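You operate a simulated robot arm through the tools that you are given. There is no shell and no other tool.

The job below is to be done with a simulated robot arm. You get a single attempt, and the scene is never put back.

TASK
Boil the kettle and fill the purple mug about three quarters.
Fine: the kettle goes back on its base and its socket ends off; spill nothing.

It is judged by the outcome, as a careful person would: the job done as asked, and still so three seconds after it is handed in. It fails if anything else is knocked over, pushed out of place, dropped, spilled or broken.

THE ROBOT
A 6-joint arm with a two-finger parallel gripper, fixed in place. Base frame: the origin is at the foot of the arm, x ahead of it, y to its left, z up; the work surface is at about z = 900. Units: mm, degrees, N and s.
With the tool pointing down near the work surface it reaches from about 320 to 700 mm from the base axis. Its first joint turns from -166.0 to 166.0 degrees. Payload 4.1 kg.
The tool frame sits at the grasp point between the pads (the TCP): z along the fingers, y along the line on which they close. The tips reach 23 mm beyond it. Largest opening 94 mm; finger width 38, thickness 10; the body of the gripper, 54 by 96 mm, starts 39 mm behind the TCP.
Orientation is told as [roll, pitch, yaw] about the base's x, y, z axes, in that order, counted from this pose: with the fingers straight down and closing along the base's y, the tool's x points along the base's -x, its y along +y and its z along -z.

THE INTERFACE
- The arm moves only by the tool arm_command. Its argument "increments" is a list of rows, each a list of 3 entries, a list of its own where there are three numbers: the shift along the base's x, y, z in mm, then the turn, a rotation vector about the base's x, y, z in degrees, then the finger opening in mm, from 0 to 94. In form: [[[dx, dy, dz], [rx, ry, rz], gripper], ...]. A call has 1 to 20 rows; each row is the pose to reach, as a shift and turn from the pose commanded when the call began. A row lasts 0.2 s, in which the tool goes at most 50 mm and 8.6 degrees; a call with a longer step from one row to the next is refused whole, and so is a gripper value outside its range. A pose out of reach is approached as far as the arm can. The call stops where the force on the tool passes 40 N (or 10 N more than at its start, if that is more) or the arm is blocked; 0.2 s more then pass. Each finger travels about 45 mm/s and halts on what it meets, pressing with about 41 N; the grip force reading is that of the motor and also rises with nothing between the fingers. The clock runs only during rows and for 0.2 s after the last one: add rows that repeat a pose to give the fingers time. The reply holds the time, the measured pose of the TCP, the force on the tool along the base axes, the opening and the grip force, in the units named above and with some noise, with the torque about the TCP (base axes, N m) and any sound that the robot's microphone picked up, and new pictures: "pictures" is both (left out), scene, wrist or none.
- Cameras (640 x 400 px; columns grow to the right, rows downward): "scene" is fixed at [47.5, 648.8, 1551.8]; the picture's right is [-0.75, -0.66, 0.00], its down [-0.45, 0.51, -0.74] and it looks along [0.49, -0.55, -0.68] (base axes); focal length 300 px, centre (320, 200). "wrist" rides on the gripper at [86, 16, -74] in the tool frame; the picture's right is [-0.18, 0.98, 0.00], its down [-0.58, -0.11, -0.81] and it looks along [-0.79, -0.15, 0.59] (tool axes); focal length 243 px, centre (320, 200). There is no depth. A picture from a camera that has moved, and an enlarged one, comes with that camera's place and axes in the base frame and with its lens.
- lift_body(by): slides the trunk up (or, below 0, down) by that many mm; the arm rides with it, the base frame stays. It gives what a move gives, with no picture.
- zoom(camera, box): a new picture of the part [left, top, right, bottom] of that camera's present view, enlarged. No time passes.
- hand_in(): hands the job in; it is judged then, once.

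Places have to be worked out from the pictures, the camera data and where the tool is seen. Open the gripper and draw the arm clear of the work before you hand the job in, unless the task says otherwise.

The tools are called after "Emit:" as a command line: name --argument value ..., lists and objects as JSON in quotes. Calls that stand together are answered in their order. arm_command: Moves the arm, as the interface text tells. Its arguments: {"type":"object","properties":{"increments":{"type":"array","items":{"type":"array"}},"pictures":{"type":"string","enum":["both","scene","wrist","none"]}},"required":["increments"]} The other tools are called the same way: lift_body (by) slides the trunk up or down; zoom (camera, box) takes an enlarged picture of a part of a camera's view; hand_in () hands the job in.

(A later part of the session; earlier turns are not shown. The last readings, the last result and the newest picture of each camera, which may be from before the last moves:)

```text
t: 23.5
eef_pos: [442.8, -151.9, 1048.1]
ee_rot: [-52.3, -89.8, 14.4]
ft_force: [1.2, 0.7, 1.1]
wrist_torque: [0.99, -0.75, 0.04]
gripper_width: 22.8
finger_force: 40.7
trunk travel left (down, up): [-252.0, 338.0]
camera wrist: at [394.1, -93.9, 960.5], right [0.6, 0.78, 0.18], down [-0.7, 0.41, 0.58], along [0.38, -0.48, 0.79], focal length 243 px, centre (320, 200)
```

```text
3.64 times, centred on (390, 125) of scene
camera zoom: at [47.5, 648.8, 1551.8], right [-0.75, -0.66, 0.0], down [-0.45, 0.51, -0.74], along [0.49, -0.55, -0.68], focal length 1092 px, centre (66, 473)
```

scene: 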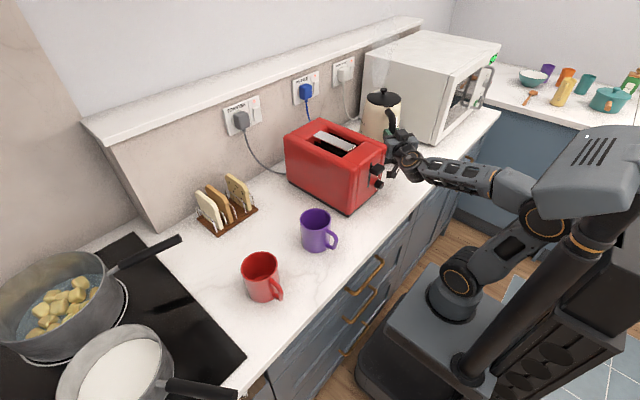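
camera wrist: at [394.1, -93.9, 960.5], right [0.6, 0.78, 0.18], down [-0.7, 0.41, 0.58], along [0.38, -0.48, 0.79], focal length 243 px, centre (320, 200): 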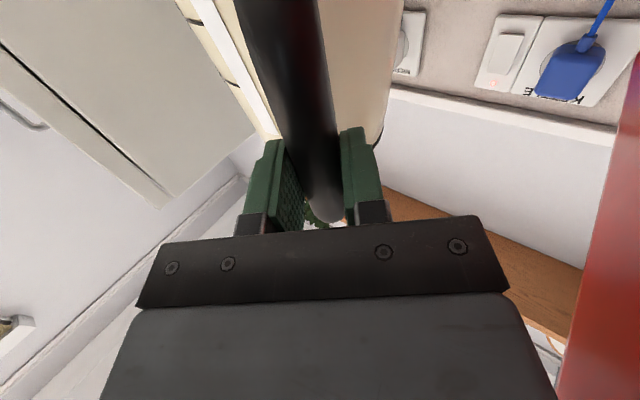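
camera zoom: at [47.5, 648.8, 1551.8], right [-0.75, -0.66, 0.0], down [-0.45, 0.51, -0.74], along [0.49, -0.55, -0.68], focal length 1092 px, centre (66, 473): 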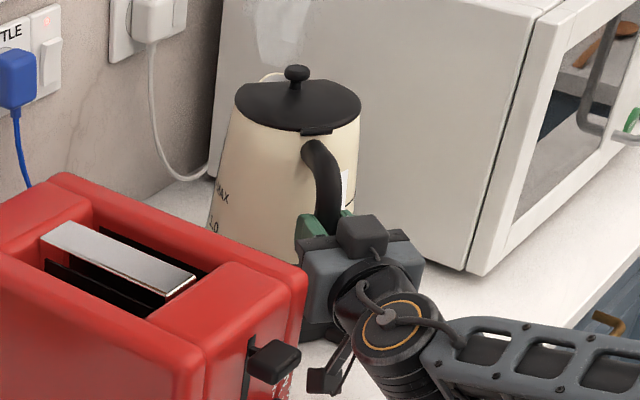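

The grip holds at 22.8 mm and the kettle hasn't moved. I'll test-lift a few millimetres and watch for tilt.

Emit:
arm_command --increments '[[[0, 0, 2], [0, 0, 0], 0], [[0, 0, 5], [0, 0, 0], 0], [[0, 0, 8], [0, 0, 0], 0], [[0, 0, 8], [0, 0, 0], 0]]'

Emit:
zoom --camera "scene" --box '[340, 70, 440, 180]'

```text
t: 24.5
eef_pos: [442.0, -153.9, 1054.1]
ee_rot: [-41.8, -89.5, 4.0]
ft_force: [0.2, -0.9, -14.3]
wrist_torque: [1.01, 1.05, -0.03]
gripper_width: 22.5
finger_force: 41.1
trunk travel left (down, up): [-252.0, 338.0]
camera wrist: at [393.7, -94.9, 966.7], right [0.6, 0.78, 0.18], down [-0.7, 0.41, 0.59], along [0.38, -0.48, 0.79], focal length 243 px, centre (320, 200)
```

scene: 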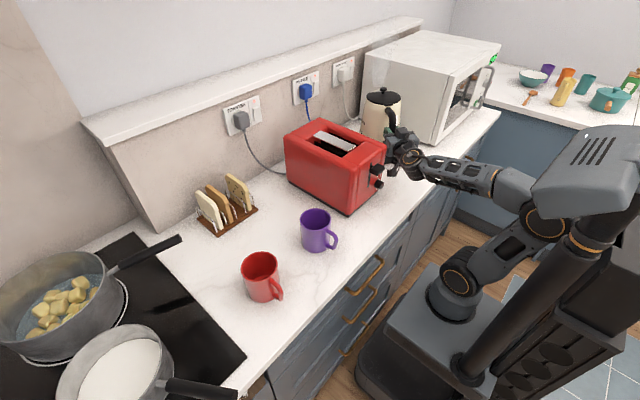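
wrist: 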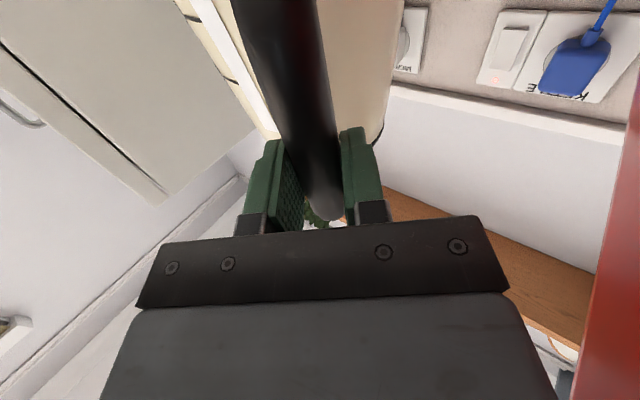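

```text
3.64 times, centred on (390, 125) of scene
camera zoom: at [47.5, 648.8, 1551.8], right [-0.75, -0.66, 0.0], down [-0.45, 0.51, -0.74], along [0.49, -0.55, -0.68], focal length 1092 px, centre (66, 473)
```

zoom: 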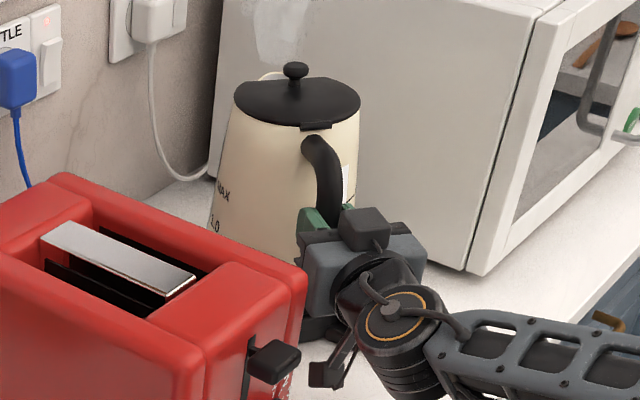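

The scale reads 14.3 N with about 1.5 Nm at the grip and only around 1° of tilt. I'll lift further and hold to see whether it creeps.

Emit:
arm_command --increments '[[[0, 0, 10], [0, 0, 0], 0], [[0, 0, 20], [0, 0, 0], 0], [[0, 0, 30], [0, 0, 0], 0], [[0, 0, 30], [0, 0, 0], 0], [[0, 0, 30], [0, 0, 0], 0]]' --pictures "scene"

Emit:
zoom --camera "scene" --box '[340, 70, 440, 180]'

Emit:
arm_command --increments '[[[0, 0, 0], [0, 0, 0], 0], [[0, 0, 0], [0, 0, 0], 0], [[0, 0, 0], [0, 0, 0], 0], [[0, 0, 0], [0, 0, 0], 0], [[0, 0, 0], [0, 0, 0], 0]]' --pictures "wrist"

Emit:
zoom --camera "scene" --box '[340, 70, 440, 180]'

```text
t: 25.7
eef_pos: [442.2, -153.7, 1086.3]
ee_rot: [-49.9, -89.7, 12.1]
ft_force: [-0.1, -0.6, -14.4]
wrist_torque: [0.85, 1.04, -0.04]
gripper_width: 23.1
finger_force: 41.0
trunk travel left (down, up): [-252.0, 338.0]
```

scene: 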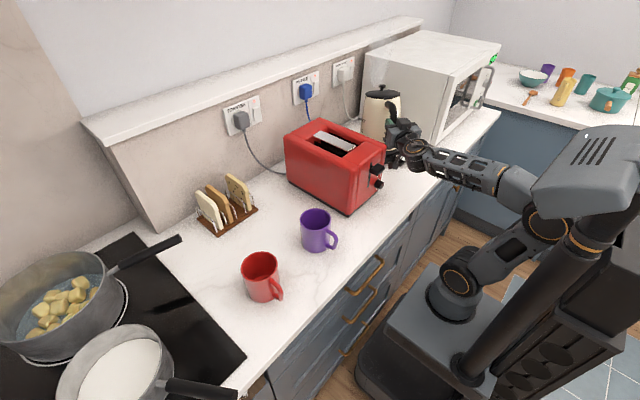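

```text
3.64 times, centred on (390, 125) of scene
camera zoom: at [47.5, 648.8, 1551.8], right [-0.75, -0.66, 0.0], down [-0.45, 0.51, -0.74], along [0.49, -0.55, -0.68], focal length 1092 px, centre (66, 473)
```

zoom: 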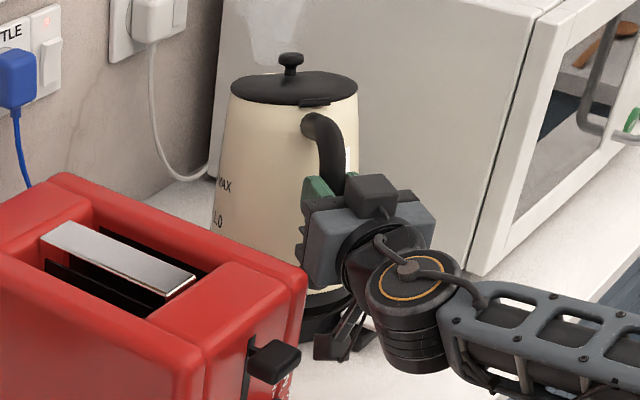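

```text
t: 26.9
eef_pos: [442.5, -153.1, 1086.1]
ee_rot: [-50.7, -89.7, 12.8]
ft_force: [0.4, -0.9, -12.9]
wrist_torque: [0.61, 0.75, -0.05]
gripper_width: 22.7
finger_force: 41.0
trunk travel left (down, up): [-252.0, 338.0]
camera wrist: at [393.5, -93.7, 997.7], right [0.6, 0.78, 0.18], down [-0.7, 0.41, 0.58], along [0.38, -0.48, 0.79], focal length 243 px, centre (320, 200)
```

wrist: 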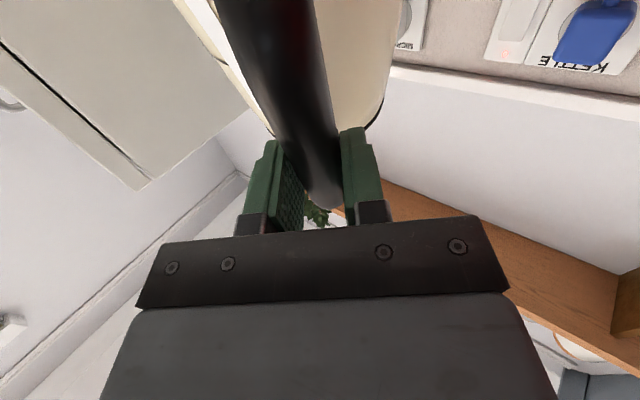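

```text
3.64 times, centred on (390, 125) of scene
camera zoom: at [47.5, 648.8, 1551.8], right [-0.75, -0.66, 0.0], down [-0.45, 0.51, -0.74], along [0.49, -0.55, -0.68], focal length 1092 px, centre (66, 473)
```

zoom: 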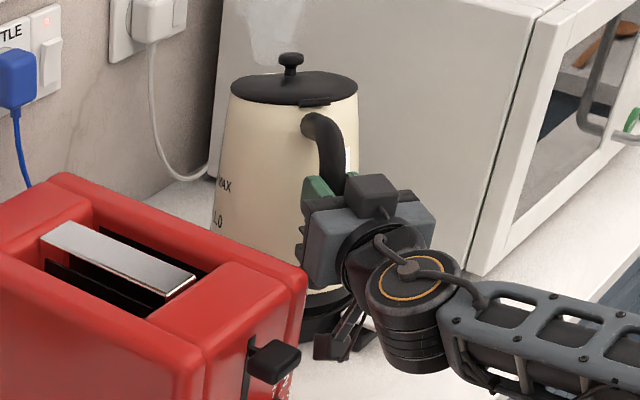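

The lid rose less than the handle, so the kettle has tilted a few degrees in the grip, and the torque reading has dropped. I'll look closely at the kettle's underside before deciding.

Emit:
zoom --camera "scene" --box '[355, 75, 415, 125]'

Emit:
zoom --camera "scene" --box '[360, 125, 420, 175]'

Emit:
arm_command --increments '[[[0, 0, 0], [0, 0, 0], 0], [[0, 0, 0], [0, 0, 0], 0]]' --pictures "none"

```text
8.00 times, centred on (385, 100) of scene
camera zoom: at [47.5, 648.8, 1551.8], right [-0.75, -0.66, 0.0], down [-0.45, 0.51, -0.74], along [0.49, -0.55, -0.68], focal length 2402 px, centre (-200, 1000)
```

zoom: 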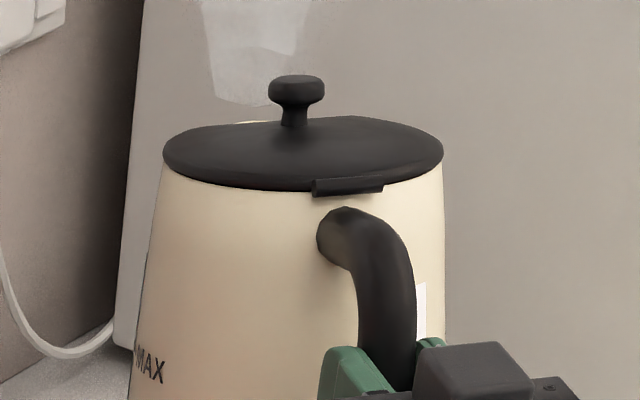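

```text
8.00 times, centred on (390, 150) of scene
camera zoom: at [47.5, 648.8, 1551.8], right [-0.75, -0.66, 0.0], down [-0.45, 0.51, -0.74], along [0.49, -0.55, -0.68], focal length 2402 px, centre (-240, 600)
```

zoom: 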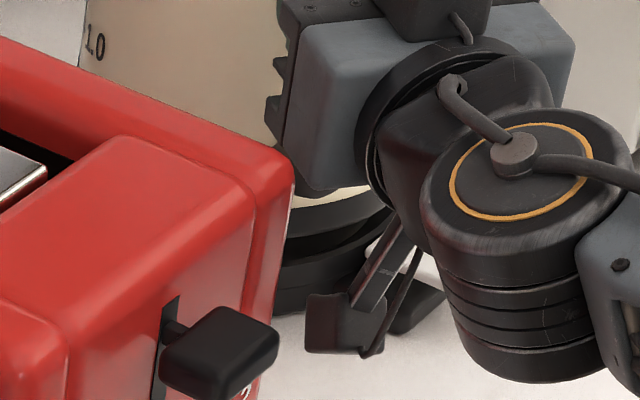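

```text
t: 27.5
eef_pos: [441.8, -153.6, 1086.7]
ee_rot: [-51.4, -89.7, 13.5]
ft_force: [0.8, -2.0, -11.9]
wrist_torque: [0.51, 0.6, 0.01]
gripper_width: 22.9
finger_force: 41.2
trunk travel left (down, up): [-252.0, 338.0]
```

The load is shifting onto the base: the far bottom edge is still resting there and the kettle is pivoting about 10° in the fingers, so this grip can't hold about 2 Nm. I'll lower it back the way it came and re-grip nearer the body, at the top of the handle, where the lever is shorter.

Emit:
arm_command --increments '[[[0, 0, -6], [0, 0, 0], 0], [[0, 0, -12], [0, 0, 0], 0], [[0, 0, -18], [0, 0, 0], 0], [[0, 0, -24], [0, 0, 0], 0], [[0, 0, -29], [0, 0, 0], 0], [[0, 0, -33], [0, 0, 0], 0], [[0, 0, -36], [0, 0, 0], 0], [[0, 0, -36], [0, 0, 0], 0]]' --pictures "scene"

Emit:
zoom --camera "scene" --box '[340, 70, 440, 180]'

```text
t: 29.3
eef_pos: [440.9, -150.9, 1049.9]
ee_rot: [-110.8, -90.0, 72.8]
ft_force: [-4.7, -0.8, 11.1]
wrist_torque: [-0.11, -1.4, -0.21]
gripper_width: 22.8
finger_force: 41.6
trunk travel left (down, up): [-252.0, 338.0]
```

scene: 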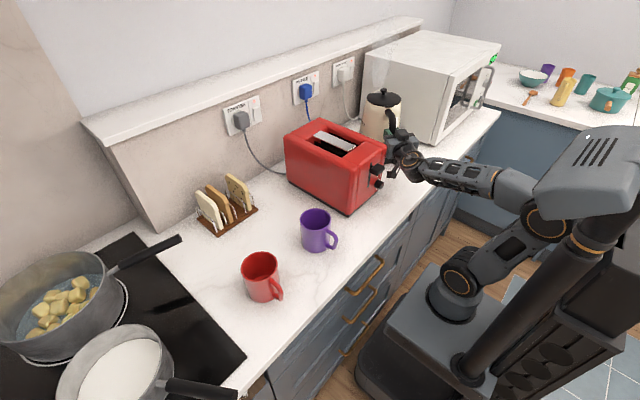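

```text
3.64 times, centred on (390, 125) of scene
camera zoom: at [47.5, 648.8, 1551.8], right [-0.75, -0.66, 0.0], down [-0.45, 0.51, -0.74], along [0.49, -0.55, -0.68], focal length 1092 px, centre (66, 473)
```

zoom: 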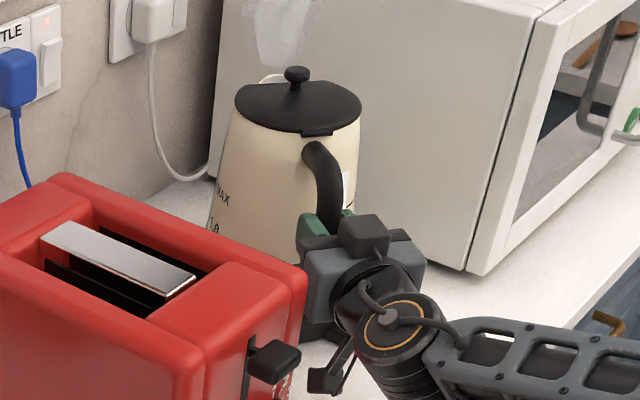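

The kettle is seated again, with the tool now pressing about 11 N downward. I'll open the fingers and check that it's sitting as before.

Emit:
arm_command --increments '[[[0, 0, 0], [0, 0, 0], 15], [[0, 0, 0], [0, 0, 0], 30], [[0, 0, 0], [0, 0, 0], 50], [[0, 0, 0], [0, 0, 0], 70], [[0, 0, 0], [0, 0, 0], 70]]'

Emit:
zoom --camera "scene" --box '[340, 70, 440, 180]'

```text
t: 30.5
eef_pos: [442.3, -151.6, 1049.4]
ee_rot: [-57.9, -89.7, 19.9]
ft_force: [-1.7, -0.2, 0.7]
wrist_torque: [0.0, -0.02, -0.01]
gripper_width: 69.9
finger_force: 0.0
trunk travel left (down, up): [-252.0, 338.0]
camera wrist: at [393.3, -92.0, 961.0], right [0.6, 0.78, 0.18], down [-0.7, 0.41, 0.58], along [0.38, -0.48, 0.79], focal length 243 px, centre (320, 200)
```

scene: 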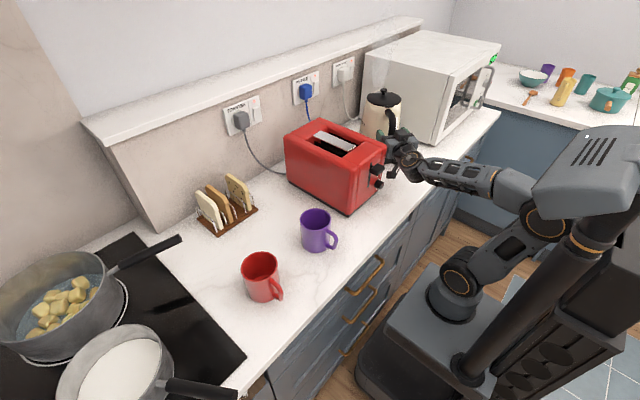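
wrist: 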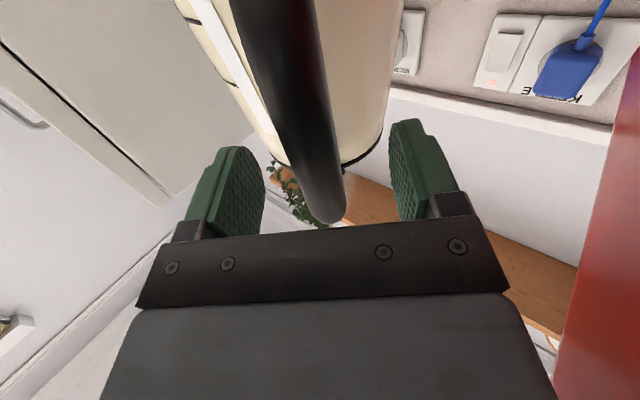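

```text
3.64 times, centred on (390, 125) of scene
camera zoom: at [47.5, 648.8, 1551.8], right [-0.75, -0.66, 0.0], down [-0.45, 0.51, -0.74], along [0.49, -0.55, -0.68], focal length 1092 px, centre (66, 473)
```

zoom: 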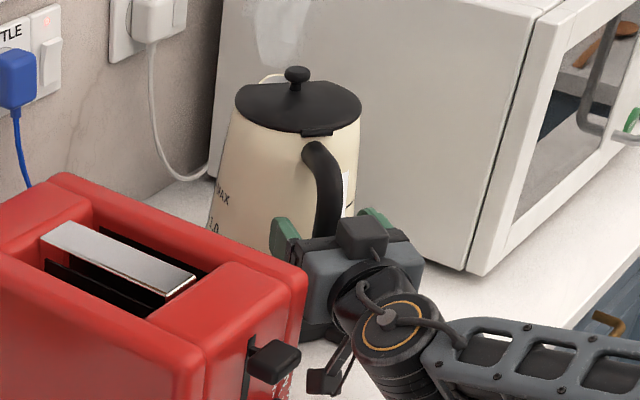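

The kettle is seated to within a millimetre or two of where it started. I'll slide the open fingers up and 30 mm forward so the pads straddle the top of the handle, closer to the body.

Emit:
arm_command --increments '[[[0, 0, 15], [0, 0, 0], 70], [[0, 0, 30], [0, 0, 0], 70], [[0, 0, 43], [0, 0, 0], 70], [[8, -6.5, 43], [0, 0, 0], 70], [[16, -13, 43], [0, 0, 0], 70], [[23, -19, 43], [0, 0, 0], 70], [[23, -19, 43], [0, 0, 0], 70]]'

Emit:
zoom --camera "scene" --box '[355, 75, 415, 125]'

Emit:
zoom --camera "wrist" --box '[160, 0, 480, 230]'

```text
t: 32.1
eef_pos: [465.2, -174.3, 1093.5]
ee_rot: [-59.6, -89.7, 21.6]
ft_force: [0.2, 0.7, -0.2]
wrist_torque: [-0.01, -0.02, 0.02]
gripper_width: 69.7
finger_force: 0.0
trunk travel left (down, up): [-252.0, 338.0]
camera wrist: at [416.9, -113.8, 1005.0], right [0.6, 0.78, 0.18], down [-0.7, 0.41, 0.58], along [0.38, -0.48, 0.79], focal length 243 px, centre (320, 200)
```

scene: 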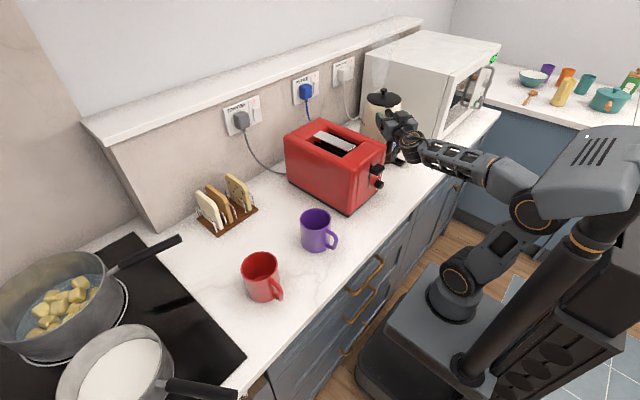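
wrist: 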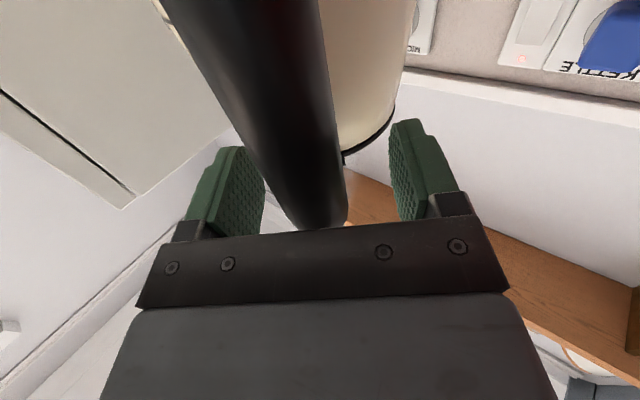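

```text
8.00 times, centred on (385, 100) of scene
camera zoom: at [47.5, 648.8, 1551.8], right [-0.75, -0.66, 0.0], down [-0.45, 0.51, -0.74], along [0.49, -0.55, -0.68], focal length 2402 px, centre (-200, 1000)
```

zoom: 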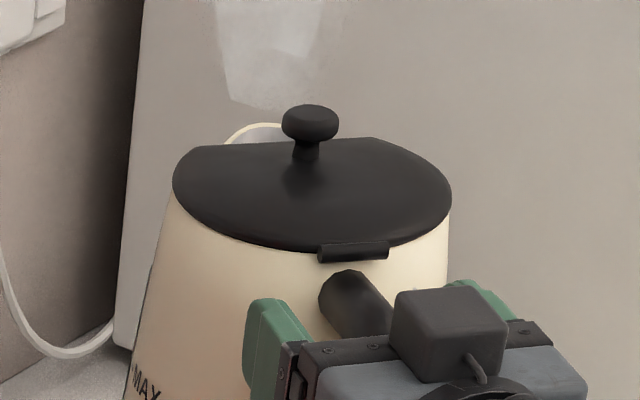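

```text
1.74 times, centred on (320, 115) of wrist
camera zoom: at [416.9, -113.8, 1005.0], right [0.6, 0.78, 0.18], down [-0.7, 0.41, 0.58], along [0.38, -0.48, 0.79], focal length 422 px, centre (320, 348)
```

zoom: 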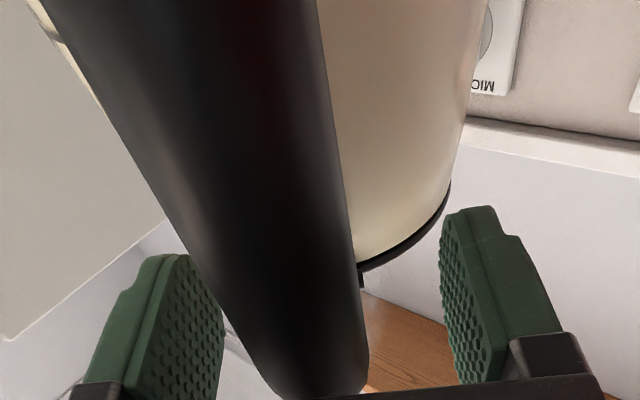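

The pads now straddle the handle's top arm with the bar close to the palm. I'll edge forward 3 mm, then close.

Emit:
arm_command --increments '[[[1.2, -1, 0], [0, 0, 0], 70], [[2.4, -2, 0], [0, 0, 0], 70], [[2.4, -2, 0], [0, 0, 0], 50], [[2.4, -2, 0], [0, 0, 0], 35], [[2.4, -2, 0], [0, 0, 0], 20], [[2.4, -2, 0], [0, 0, 0], 10], [[2.4, -2, 0], [0, 0, 0], 0], [[2.4, -2, 0], [0, 0, 0], 0], [[2.4, -2, 0], [0, 0, 0], 0]]'

Emit:
zoom --camera "scene" --box '[355, 75, 415, 125]'

```text
t: 34.1
eef_pos: [466.7, -176.3, 1093.8]
ee_rot: [-63.1, -89.8, 25.2]
ft_force: [1.2, -10.5, 1.4]
wrist_torque: [-0.9, -0.77, -1.17]
gripper_width: 23.0
finger_force: 41.7
trunk travel left (down, up): [-252.0, 338.0]
camera wrist: at [418.7, -116.6, 1004.9], right [0.6, 0.78, 0.18], down [-0.7, 0.41, 0.58], along [0.38, -0.48, 0.79], focal length 243 px, centre (320, 200)
```

scene: 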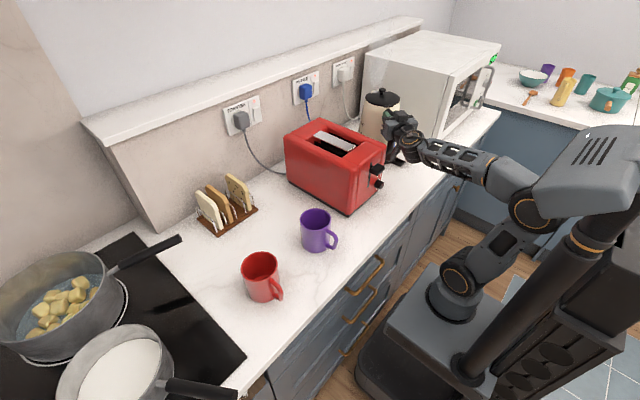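
wrist: 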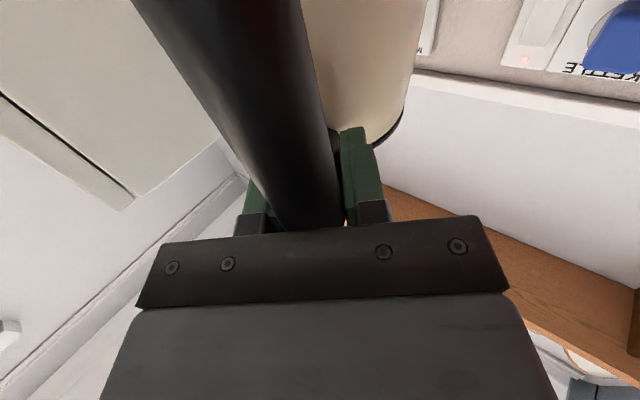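

```text
8.00 times, centred on (385, 100) of scene
camera zoom: at [47.5, 648.8, 1551.8], right [-0.75, -0.66, 0.0], down [-0.45, 0.51, -0.74], along [0.49, -0.55, -0.68], focal length 2402 px, centre (-200, 1000)
```

zoom: 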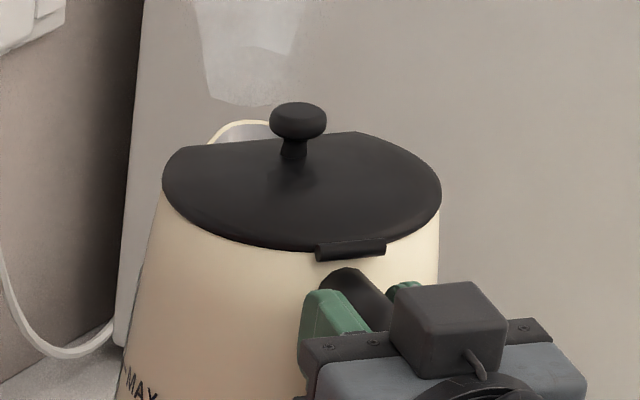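

Closing nudged the kettle about 4 mm sideways, and the sideways load reads -10 N in y. I'll shift the closed gripper that much the other way to relieve it.

Emit:
arm_command --increments '[[[-1.2, -1.6, 0], [0, 0, 0], 0], [[-2.4, -3.2, 0], [0, 0, 0], 0], [[-2.4, -3.2, 0], [0, 0, 0], 0]]' --pictures "none"

Emit:
zoom --camera "scene" --box '[355, 75, 415, 125]'

```text
t: 34.9
eef_pos: [465.3, -177.7, 1091.2]
ee_rot: [-42.1, -89.8, 4.1]
ft_force: [5.5, -2.4, 4.6]
wrist_torque: [0.43, -0.5, -0.07]
gripper_width: 23.1
finger_force: 41.0
trunk travel left (down, up): [-252.0, 338.0]
```

```text
8.00 times, centred on (385, 100) of scene
camera zoom: at [47.5, 648.8, 1551.8], right [-0.75, -0.66, 0.0], down [-0.45, 0.51, -0.74], along [0.49, -0.55, -0.68], focal length 2402 px, centre (-200, 1000)
```

zoom: 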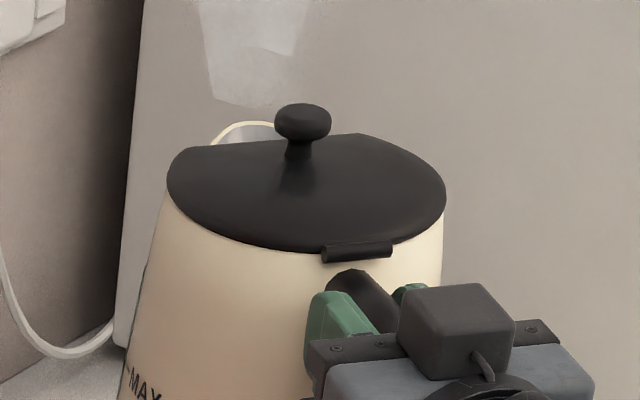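

The sideways load is mostly gone and the lid is within about 2 mm of its original place. Now a slow test lift.

Emit:
arm_command --increments '[[[-1, -1, 3], [0, 0, 0], 0], [[-1, -1, 7], [0, 0, 0], 0], [[-1, -1, 12], [0, 0, 0], 0], [[-1, -1, 17], [0, 0, 0], 0], [[-1, -1, 22], [0, 0, 0], 0], [[-1, -1, 22], [0, 0, 0], 0]]' --pictures "wrist"

Emit:
zoom --camera "scene" --box '[355, 75, 415, 125]'

Emit:
arm_command --increments '[[[0, 0, 0], [0, 0, 0], 0], [[0, 0, 0], [0, 0, 0], 0], [[0, 0, 0], [0, 0, 0], 0]]' --pictures "none"

Emit:
zoom --camera "scene" --box '[355, 75, 415, 125]'

```text
t: 36.3
eef_pos: [463.7, -180.5, 1113.5]
ee_rot: [-45.1, -89.7, 7.2]
ft_force: [0.0, -0.3, -16.2]
wrist_torque: [0.79, 1.07, 0.01]
gripper_width: 23.0
finger_force: 41.1
trunk travel left (down, up): [-252.0, 338.0]
camera wrist: at [415.8, -120.2, 1026.1], right [0.6, 0.78, 0.18], down [-0.7, 0.41, 0.59], along [0.38, -0.48, 0.79], focal length 243 px, centre (320, 200)
```

wrist: 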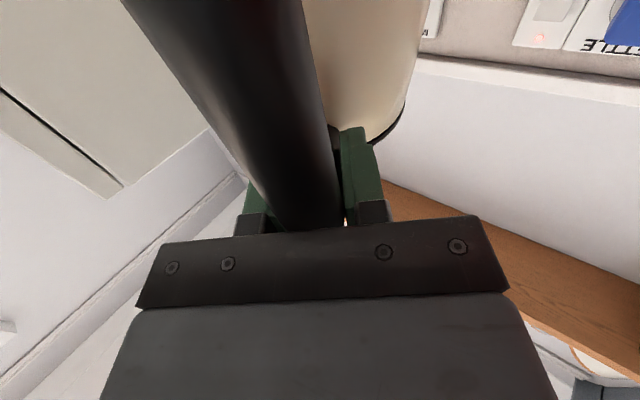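

```text
8.00 times, centred on (385, 100) of scene
camera zoom: at [47.5, 648.8, 1551.8], right [-0.75, -0.66, 0.0], down [-0.45, 0.51, -0.74], along [0.49, -0.55, -0.68], focal length 2402 px, centre (-200, 1000)
```

zoom: 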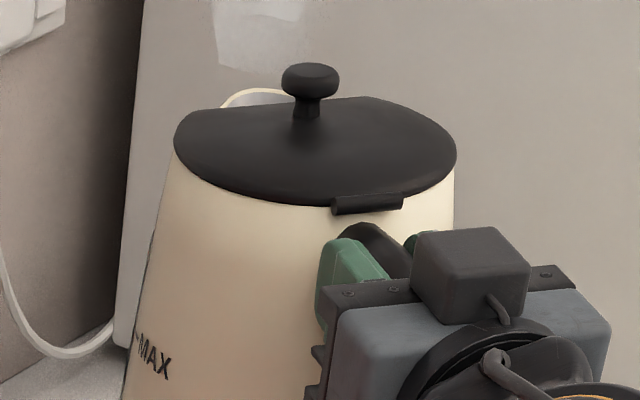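

```text
t: 37.1
eef_pos: [465.3, -178.8, 1114.7]
ee_rot: [-46.8, -89.6, 8.9]
ft_force: [-0.2, -0.9, -15.7]
wrist_torque: [0.77, 1.0, 0.02]
gripper_width: 23.1
finger_force: 41.2
trunk travel left (down, up): [-252.0, 338.0]
```

```text
8.00 times, centred on (385, 100) of scene
camera zoom: at [47.5, 648.8, 1551.8], right [-0.75, -0.66, 0.0], down [-0.45, 0.51, -0.74], along [0.49, -0.55, -0.68], focal length 2402 px, centre (-200, 1000)
```

zoom: 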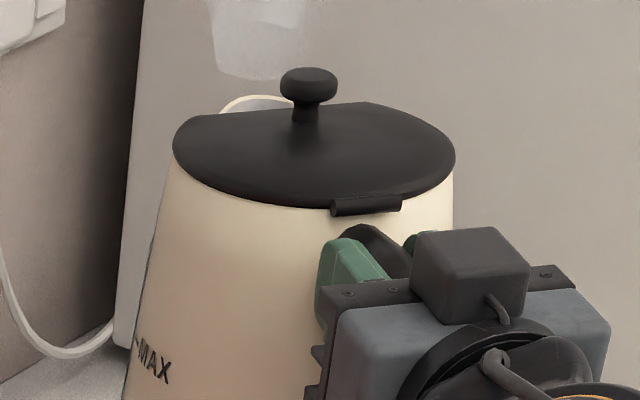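

It's a clean free lift this time: 16 N, 1.3 Nm, with slow creep of roughly 2°/s. The torque vanishes at about 37° of tilt, well short of pouring, which should start near 70°. So I'll raise it with the trunk, then carry it tilted.

Emit:
lift_body --by 270

Emit:
arm_command --increments '[[[0, 0, 0], [4, 5, 0], 0], [[0, 0, 0], [8.2, 10.1, 0], 0], [[0, 0, 0], [12.3, 15.2, 0], 0], [[0, 0, 0], [15.7, 19.4, 0], 0], [[0, 0, 0], [15.7, 19.4, 0], 0]]'

```text
t: 39.9
eef_pos: [465.8, -179.7, 1383.3]
ee_rot: [-45.8, -89.8, 7.9]
ft_force: [-0.3, 0.1, -16.1]
wrist_torque: [0.78, 0.99, 0.02]
gripper_width: 23.0
finger_force: 41.1
trunk travel left (down, up): [-522.0, 68.0]
```

```text
t: 41.1
eef_pos: [464.3, -178.9, 1384.0]
ee_rot: [0.5, -64.7, -38.5]
ft_force: [0.7, -0.3, -14.8]
wrist_torque: [0.33, 0.37, 0.02]
gripper_width: 23.0
finger_force: 40.8
trunk travel left (down, up): [-522.0, 68.0]
camera wrist: at [393.1, -101.4, 1336.1], right [0.67, 0.73, 0.17], down [-0.45, 0.21, 0.87], along [0.6, -0.66, 0.46], focal length 243 px, centre (320, 200)
```

scene: 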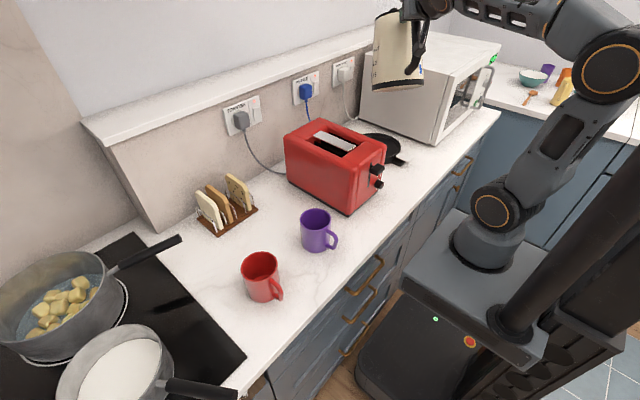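
wrist: 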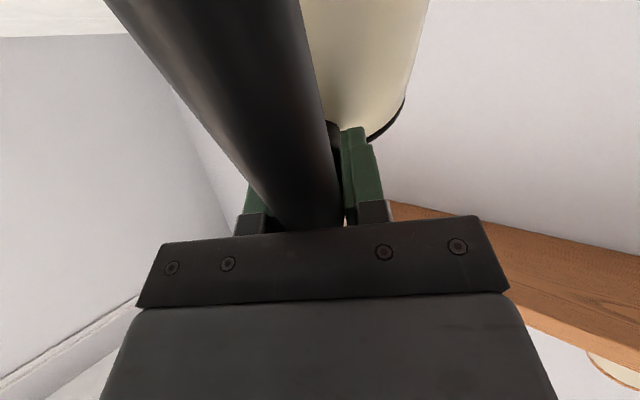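

The torque has fallen to 0.5 Nm with the tool 25° down and the kettle is steady, with no sign of further slip. I'll swing it over, high above the toaster, toward the mug, turning the spout to azimuth 33°.

Emit:
arm_command --increments '[[[2, 12, 0], [0, 0, 2], 0], [[5, 28, 0], [0, 0, 4.5], 0], [[8, 46, 0], [0, 0, 7.2], 0], [[9, 69, 0], [0, 0, 10.8], 0], [[9.7, 91, 0], [0, 0, 14.4], 0], [[9, 114, 0], [0, 0, 18], 0], [[8.3, 136, 0], [0, 0, 21.6], 0], [[6, 158, 0], [0, 0, 25.2], 0], [[2.7, 180, 0], [0, 0, 28.8], 0], [[-2, 202, 0], [0, 0, 32.4], 0], [[-6.9, 222.6, 0], [0, 0, 36], 0], [[-13.5, 243, 0], [0, 0, 39.6], 0], [[-20.3, 263.4, 0], [0, 0, 43.2], 0], [[-28.5, 283, 0], [0, 0, 46.8], 0], [[-37.2, 302, 0], [0, 0, 50.4], 0], [[-47, 320, 0], [0, 0, 54], 0], [[-57.4, 338.3, 0], [0, 0, 57.6], 0], [[-69, 355, 0], [0, 0, 61.2], 0], [[-78, 368, 0], [0, 0, 64.2], 0], [[-82, 374, 0], [0, 0, 65.5], 0]]'

```text
t: 45.3
eef_pos: [382.5, 196.5, 1383.6]
ee_rot: [0.5, -64.9, 27.2]
ft_force: [0.3, -0.2, -15.8]
wrist_torque: [-0.25, 0.49, 0.03]
gripper_width: 22.9
finger_force: 41.2
trunk travel left (down, up): [-522.0, 68.0]
camera wrist: at [283.3, 163.3, 1335.9], right [-0.39, 0.91, 0.17], down [-0.38, -0.32, 0.87], along [0.84, 0.27, 0.47], focal length 243 px, centre (320, 200)
```

scene: 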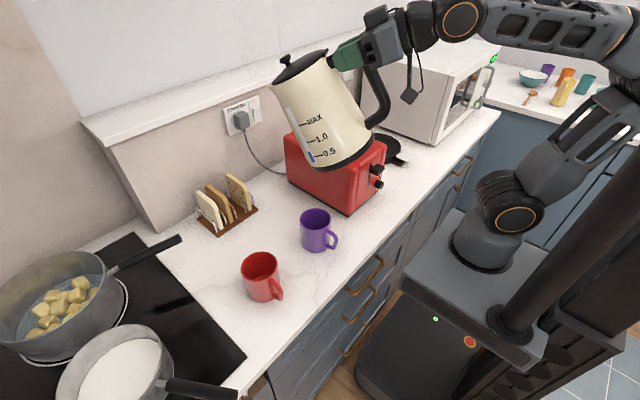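
wrist: 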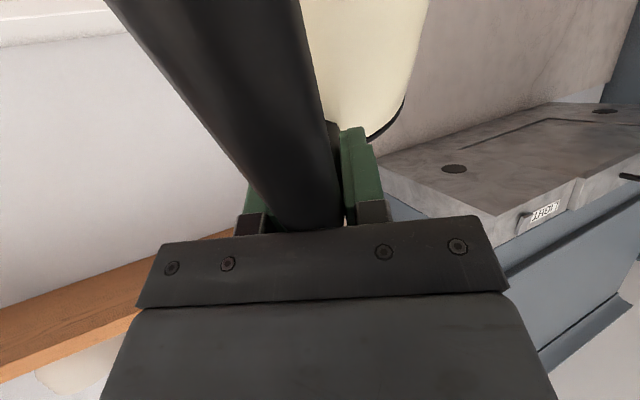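

The kettle is over near the mug and steady. I'll zoom in to check the spout geometry in profile.

Emit:
zoom --camera "scene" --box '[260, 20, 420, 180]'

Emit:
zoom --camera "scene" --box '[260, 35, 340, 95]'

Emit:
zoom --camera "scene" --box '[280, 190, 360, 260]'

```text
2.50 times, centred on (340, 100) of scene
camera zoom: at [47.5, 648.8, 1551.8], right [-0.75, -0.66, 0.0], down [-0.45, 0.51, -0.74], along [0.49, -0.55, -0.68], focal length 751 px, centre (270, 450)
```

zoom: 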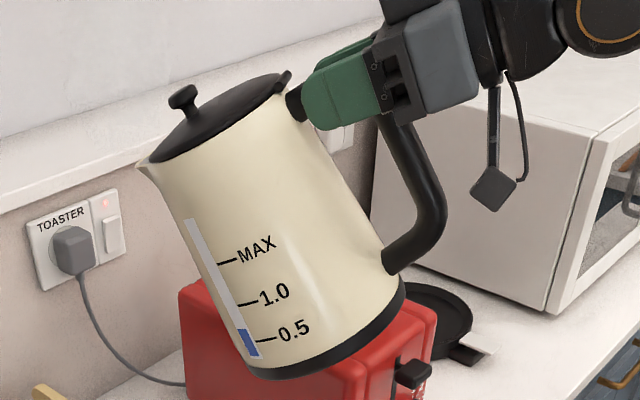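

```text
6.67 times, centred on (300, 65) of scene
camera zoom: at [47.5, 648.8, 1551.8], right [-0.75, -0.66, 0.0], down [-0.45, 0.51, -0.74], along [0.49, -0.55, -0.68], focal length 2002 px, centre (453, 1100)
```

zoom: 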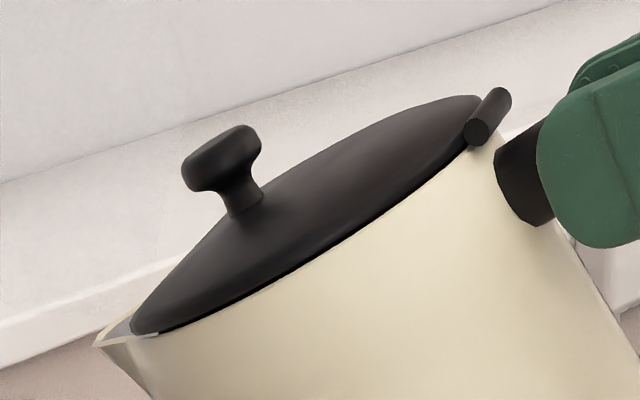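

```text
5.71 times, centred on (320, 225) of scene
camera zoom: at [47.5, 648.8, 1551.8], right [-0.75, -0.66, 0.0], down [-0.45, 0.51, -0.74], along [0.49, -0.55, -0.68], focal length 1716 px, centre (320, 57)
```

zoom: 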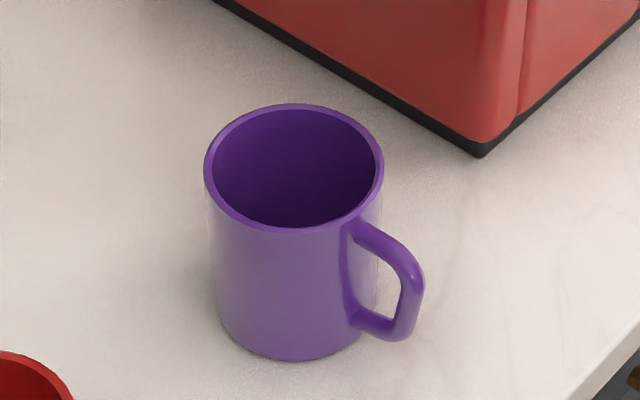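

The spout lip is a small beak, which I compute at 176 mm ahead of the TCP along the tool axis. The mug rim centre is (408.6,256,995). I'll tilt to about 57°, which is below pouring, and come down until the lip is about 35 mm above the rim.

Emit:
arm_command --increments '[[[-10, 2, -5], [-2, 3.9, 0], 0], [[-25, 4, -15], [-5, 9.7, 0], 0], [[-42, 7, -28], [-8.3, 16, 0], 0], [[-56, 9, -40], [-11.5, 22.2, 0], 0], [[-66, 10, -54], [-14.7, 28.4, 0], 0], [[-68.6, 10.4, -54], [-14.7, 28.4, 0], 0]]'

```text
t: 46.7
eef_pos: [312.9, 206.3, 1328.7]
ee_rot: [0.4, -32.8, 27.2]
ft_force: [-0.6, -0.4, -16.2]
wrist_torque: [0.24, -0.51, -0.01]
gripper_width: 22.9
finger_force: 41.0
trunk travel left (down, up): [-522.0, 68.0]
camera wrist: at [205.9, 169.1, 1343.6], right [-0.32, 0.94, 0.11], down [0.1, -0.08, 0.99], along [0.94, 0.32, -0.07], focal length 243 px, centre (320, 200)
```

scene: 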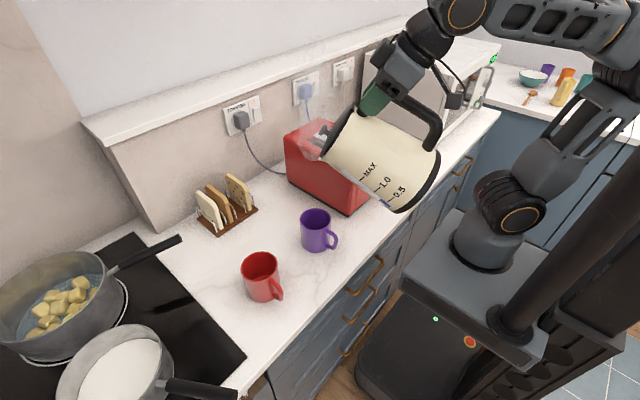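
wrist: 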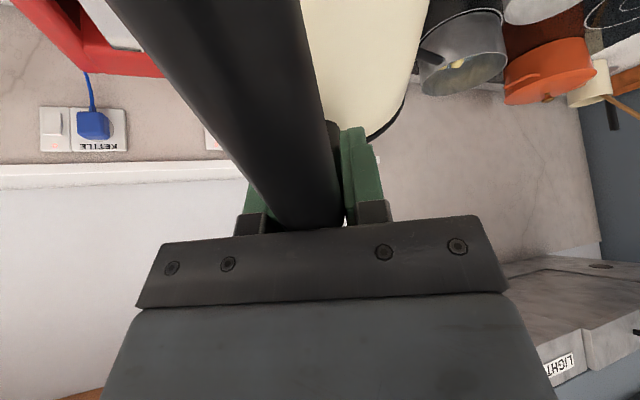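

All good, with no spill and the weight unchanged. I'll descend to put the lip over the mug.

Emit:
arm_command --increments '[[[0, 0, -15], [0, 0, 0], 0], [[0, 0, -45], [0, 0, 0], 0], [[0, 0, -75], [0, 0, 0], 0], [[0, 0, -105], [0, 0, 0], 0], [[0, 0, -130], [0, 0, 0], 0], [[0, 0, -145], [0, 0, 0], 0], [[0, 0, -145], [0, 0, 0], 0]]' --pictures "scene"

Emit:
zoom --camera "scene" --box '[260, 150, 420, 270]'

```text
t: 48.3
eef_pos: [314.2, 203.4, 1184.2]
ee_rot: [0.4, -32.8, 27.1]
ft_force: [0.1, -0.4, -15.3]
wrist_torque: [0.29, -0.51, -0.01]
gripper_width: 22.9
finger_force: 41.2
trunk travel left (down, up): [-522.0, 68.0]
```

scene: 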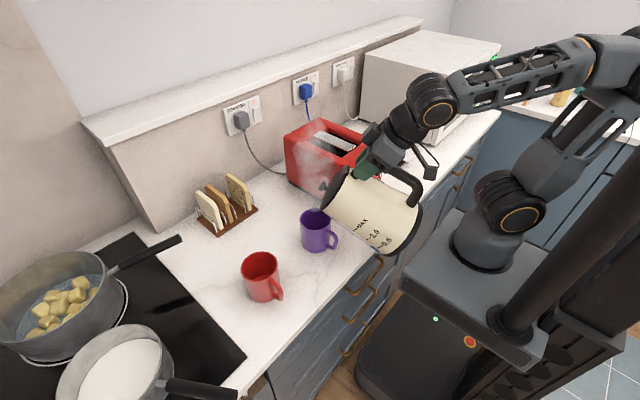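

```text
3.33 times, centred on (340, 210) of scene
camera zoom: at [47.5, 648.8, 1551.8], right [-0.75, -0.66, 0.0], down [-0.45, 0.51, -0.74], along [0.49, -0.55, -0.68], focal length 1001 px, centre (253, 167)
```

zoom: 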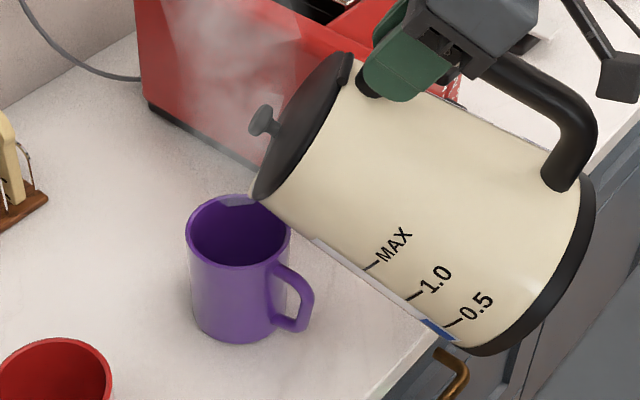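

The lip is near the mug. I'll zoom right in to confirm exactly where the beak sits over the opening.

Emit:
zoom --camera "scene" --box '[295, 185, 355, 235]'

```text
8.00 times, centred on (325, 210) of scene
camera zoom: at [47.5, 648.8, 1551.8], right [-0.75, -0.66, 0.0], down [-0.45, 0.51, -0.74], along [0.49, -0.55, -0.68], focal length 2402 px, centre (280, 120)
```

zoom: 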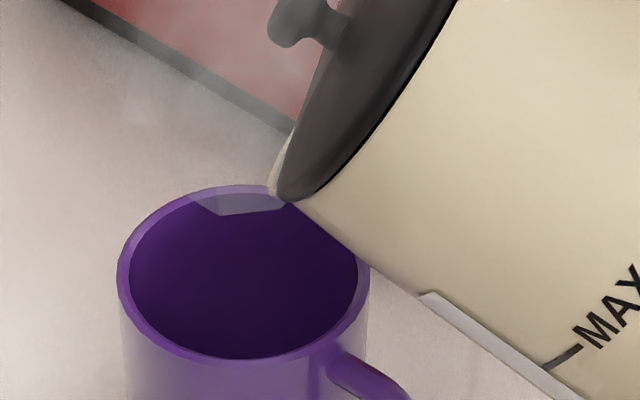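

The lip is at about (402,248,1029), within 4 mm of the pour line, 10 mm short of mug centre and 34 mm above the rim. I'll tilt about the lip toward 68° and watch.

Emit:
arm_command --increments '[[[7, 5, 2], [-1.2, 2.3, 0], 0], [[13, 8.5, 4], [-2.4, 4.6, 0], 0], [[18, 12, 6], [-3.57, 6.94, 0], 0], [[22, 14.5, 7.5], [-4.3, 8.3, 0], 0], [[25.5, 16.5, 8.8], [-4.9, 9.6, 0], 0], [[25.5, 16.5, 8.8], [-4.9, 9.6, 0], 0]]' --pictures "scene"

Emit:
zoom --camera "scene" --box '[280, 170, 360, 260]'

```text
t: 49.7
eef_pos: [339.1, 221.5, 1194.2]
ee_rot: [0.3, -22.0, 27.2]
ft_force: [-0.6, 0.0, -15.4]
wrist_torque: [0.38, -0.77, -0.01]
gripper_width: 23.1
finger_force: 41.3
trunk travel left (down, up): [-522.0, 68.0]
```

scene: 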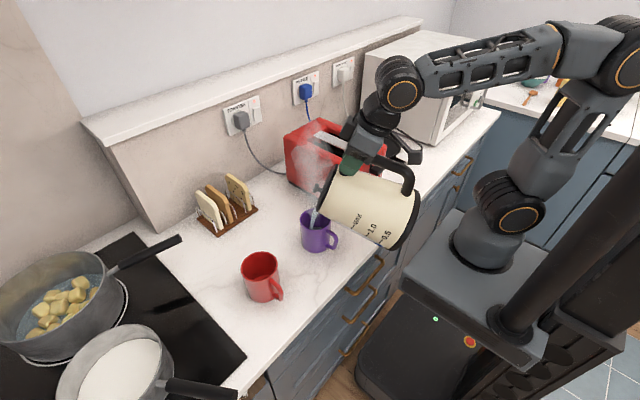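

```text
4.44 times, centred on (320, 215) of scene
camera zoom: at [47.5, 648.8, 1551.8], right [-0.75, -0.66, 0.0], down [-0.45, 0.51, -0.74], along [0.49, -0.55, -0.68], focal length 1334 px, centre (320, 133)
```

zoom: 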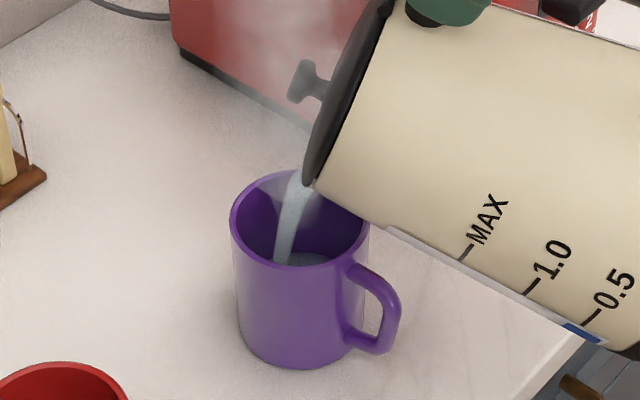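

Water is flowing cleanly into the mug. I'll hold briefly and check the level.

Emit:
arm_command --increments '[[[0, 0, 0], [0, 0, 0], 0]]' --pictures "none"

Emit:
zoom --camera "scene" --box '[295, 190, 345, 245]'

```text
t: 50.1
eef_pos: [339.0, 221.3, 1193.8]
ee_rot: [0.4, -22.1, 27.2]
ft_force: [-0.3, 0.1, -14.4]
wrist_torque: [0.4, -0.75, 0.04]
gripper_width: 22.9
finger_force: 40.9
trunk travel left (down, up): [-522.0, 68.0]
```

```text
7.27 times, centred on (320, 218) of scene
camera zoom: at [47.5, 648.8, 1551.8], right [-0.75, -0.66, 0.0], down [-0.45, 0.51, -0.74], along [0.49, -0.55, -0.68], focal length 2184 px, centre (320, 73)
```

zoom: 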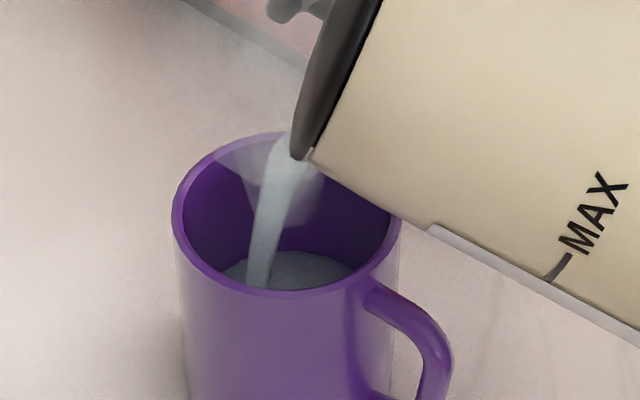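

The surface is at about z≈935, roughly a third full, and the target is about z≈972. I'll hold a little longer in a short step.

Emit:
arm_command --increments '[[[0, 0, 0], [0, 0, 0], 0]]' --pictures "none"

Emit:
zoom --camera "scene" --box '[295, 190, 345, 245]'

```text
t: 50.5
eef_pos: [338.8, 222.4, 1194.0]
ee_rot: [0.4, -22.1, 27.2]
ft_force: [-1.1, 0.2, -14.9]
wrist_torque: [0.35, -0.74, -0.01]
gripper_width: 22.8
finger_force: 40.5
trunk travel left (down, up): [-522.0, 68.0]
```

```text
7.27 times, centred on (320, 218) of scene
camera zoom: at [47.5, 648.8, 1551.8], right [-0.75, -0.66, 0.0], down [-0.45, 0.51, -0.74], along [0.49, -0.55, -0.68], focal length 2184 px, centre (320, 73)
```

zoom: 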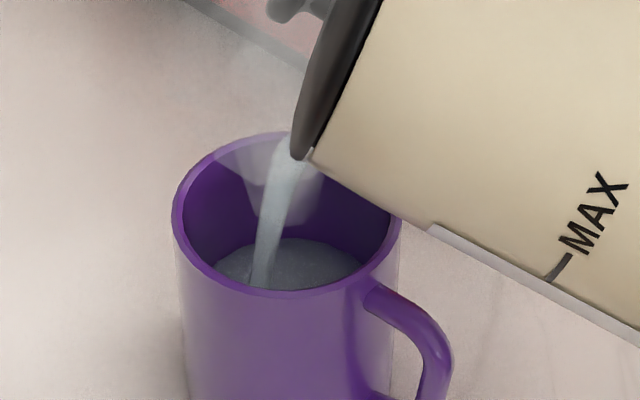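

The level is now about z≈942, rising around 17 mm/s and slowing. I'll hold another 0.6 s.

Emit:
arm_command --increments '[[[0, 0, 0], [0, 0, 0], 0], [[0, 0, 0], [0, 0, 0], 0]]' --pictures "none"

Emit:
zoom --camera "scene" --box '[295, 190, 345, 245]'

```text
t: 51.1
eef_pos: [339.1, 222.6, 1194.5]
ee_rot: [0.4, -22.1, 27.1]
ft_force: [0.0, 0.3, -13.5]
wrist_torque: [0.35, -0.73, -0.01]
gripper_width: 22.7
finger_force: 41.4
trunk travel left (down, up): [-522.0, 68.0]
```

```text
7.27 times, centred on (320, 218) of scene
camera zoom: at [47.5, 648.8, 1551.8], right [-0.75, -0.66, 0.0], down [-0.45, 0.51, -0.74], along [0.49, -0.55, -0.68], focal length 2184 px, centre (320, 73)
```

zoom: 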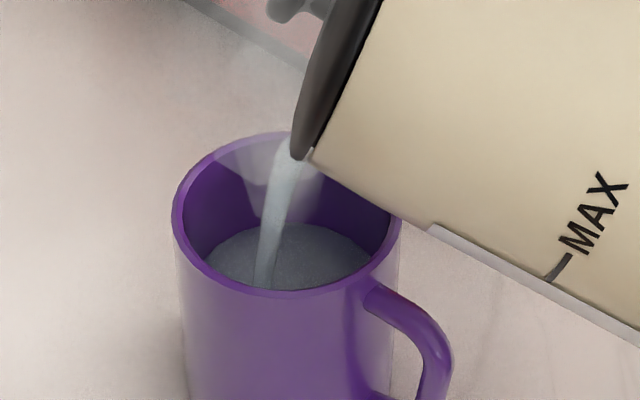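

Now about z≈950. The flow is steady and tidy, so I'll hold about another second.

Emit:
arm_command --increments '[[[0, 0, 0], [0, 0, 0], 0], [[0, 0, 0], [0, 0, 0], 0], [[0, 0, 0], [0, 0, 0], 0], [[0, 0, 0], [0, 0, 0], 0]]' --pictures "none"

Emit:
zoom --camera "scene" --box '[295, 190, 345, 245]'

```text
t: 52.1
eef_pos: [339.1, 222.2, 1193.8]
ee_rot: [0.4, -22.0, 27.2]
ft_force: [0.8, 0.1, -12.8]
wrist_torque: [0.34, -0.69, -0.02]
gripper_width: 22.8
finger_force: 41.1
trunk travel left (down, up): [-522.0, 68.0]
```

```text
7.27 times, centred on (320, 218) of scene
camera zoom: at [47.5, 648.8, 1551.8], right [-0.75, -0.66, 0.0], down [-0.45, 0.51, -0.74], along [0.49, -0.55, -0.68], focal length 2184 px, centre (320, 73)
```

zoom: 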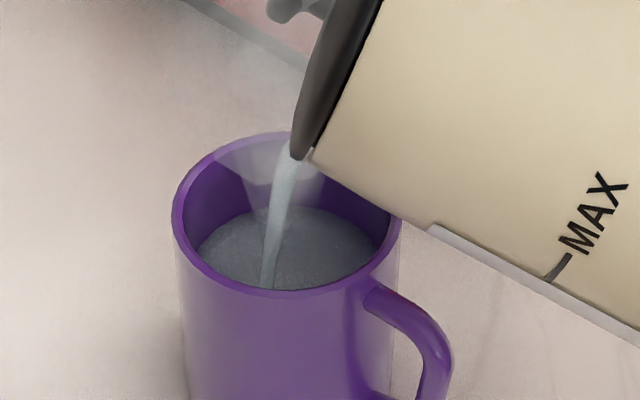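

Now about z≈958, roughly 60% full, with the stream thinning. Another 1 s hold.

Emit:
arm_command --increments '[[[0, 0, 0], [0, 0, 0], 0], [[0, 0, 0], [0, 0, 0], 0], [[0, 0, 0], [0, 0, 0], 0], [[0, 0, 0], [0, 0, 0], 0]]' --pictures "none"

Emit:
zoom --camera "scene" --box '[295, 190, 345, 245]'

```text
t: 53.1
eef_pos: [339.1, 222.3, 1193.4]
ee_rot: [0.3, -22.1, 27.1]
ft_force: [-0.3, 0.2, -13.0]
wrist_torque: [0.38, -0.68, -0.01]
gripper_width: 22.7
finger_force: 40.9
trunk travel left (down, up): [-522.0, 68.0]
```

```text
7.27 times, centred on (320, 218) of scene
camera zoom: at [47.5, 648.8, 1551.8], right [-0.75, -0.66, 0.0], down [-0.45, 0.51, -0.74], along [0.49, -0.55, -0.68], focal length 2184 px, centre (320, 73)
```

zoom: 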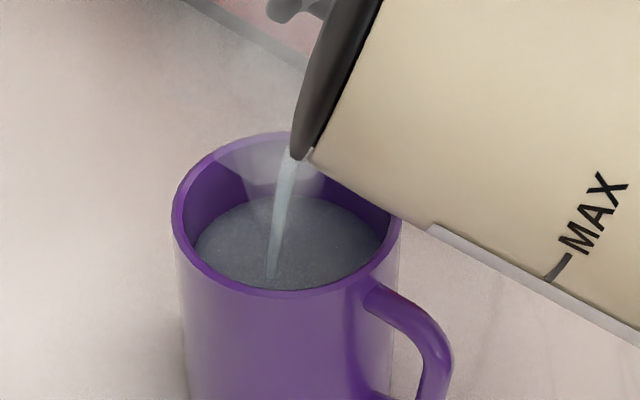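

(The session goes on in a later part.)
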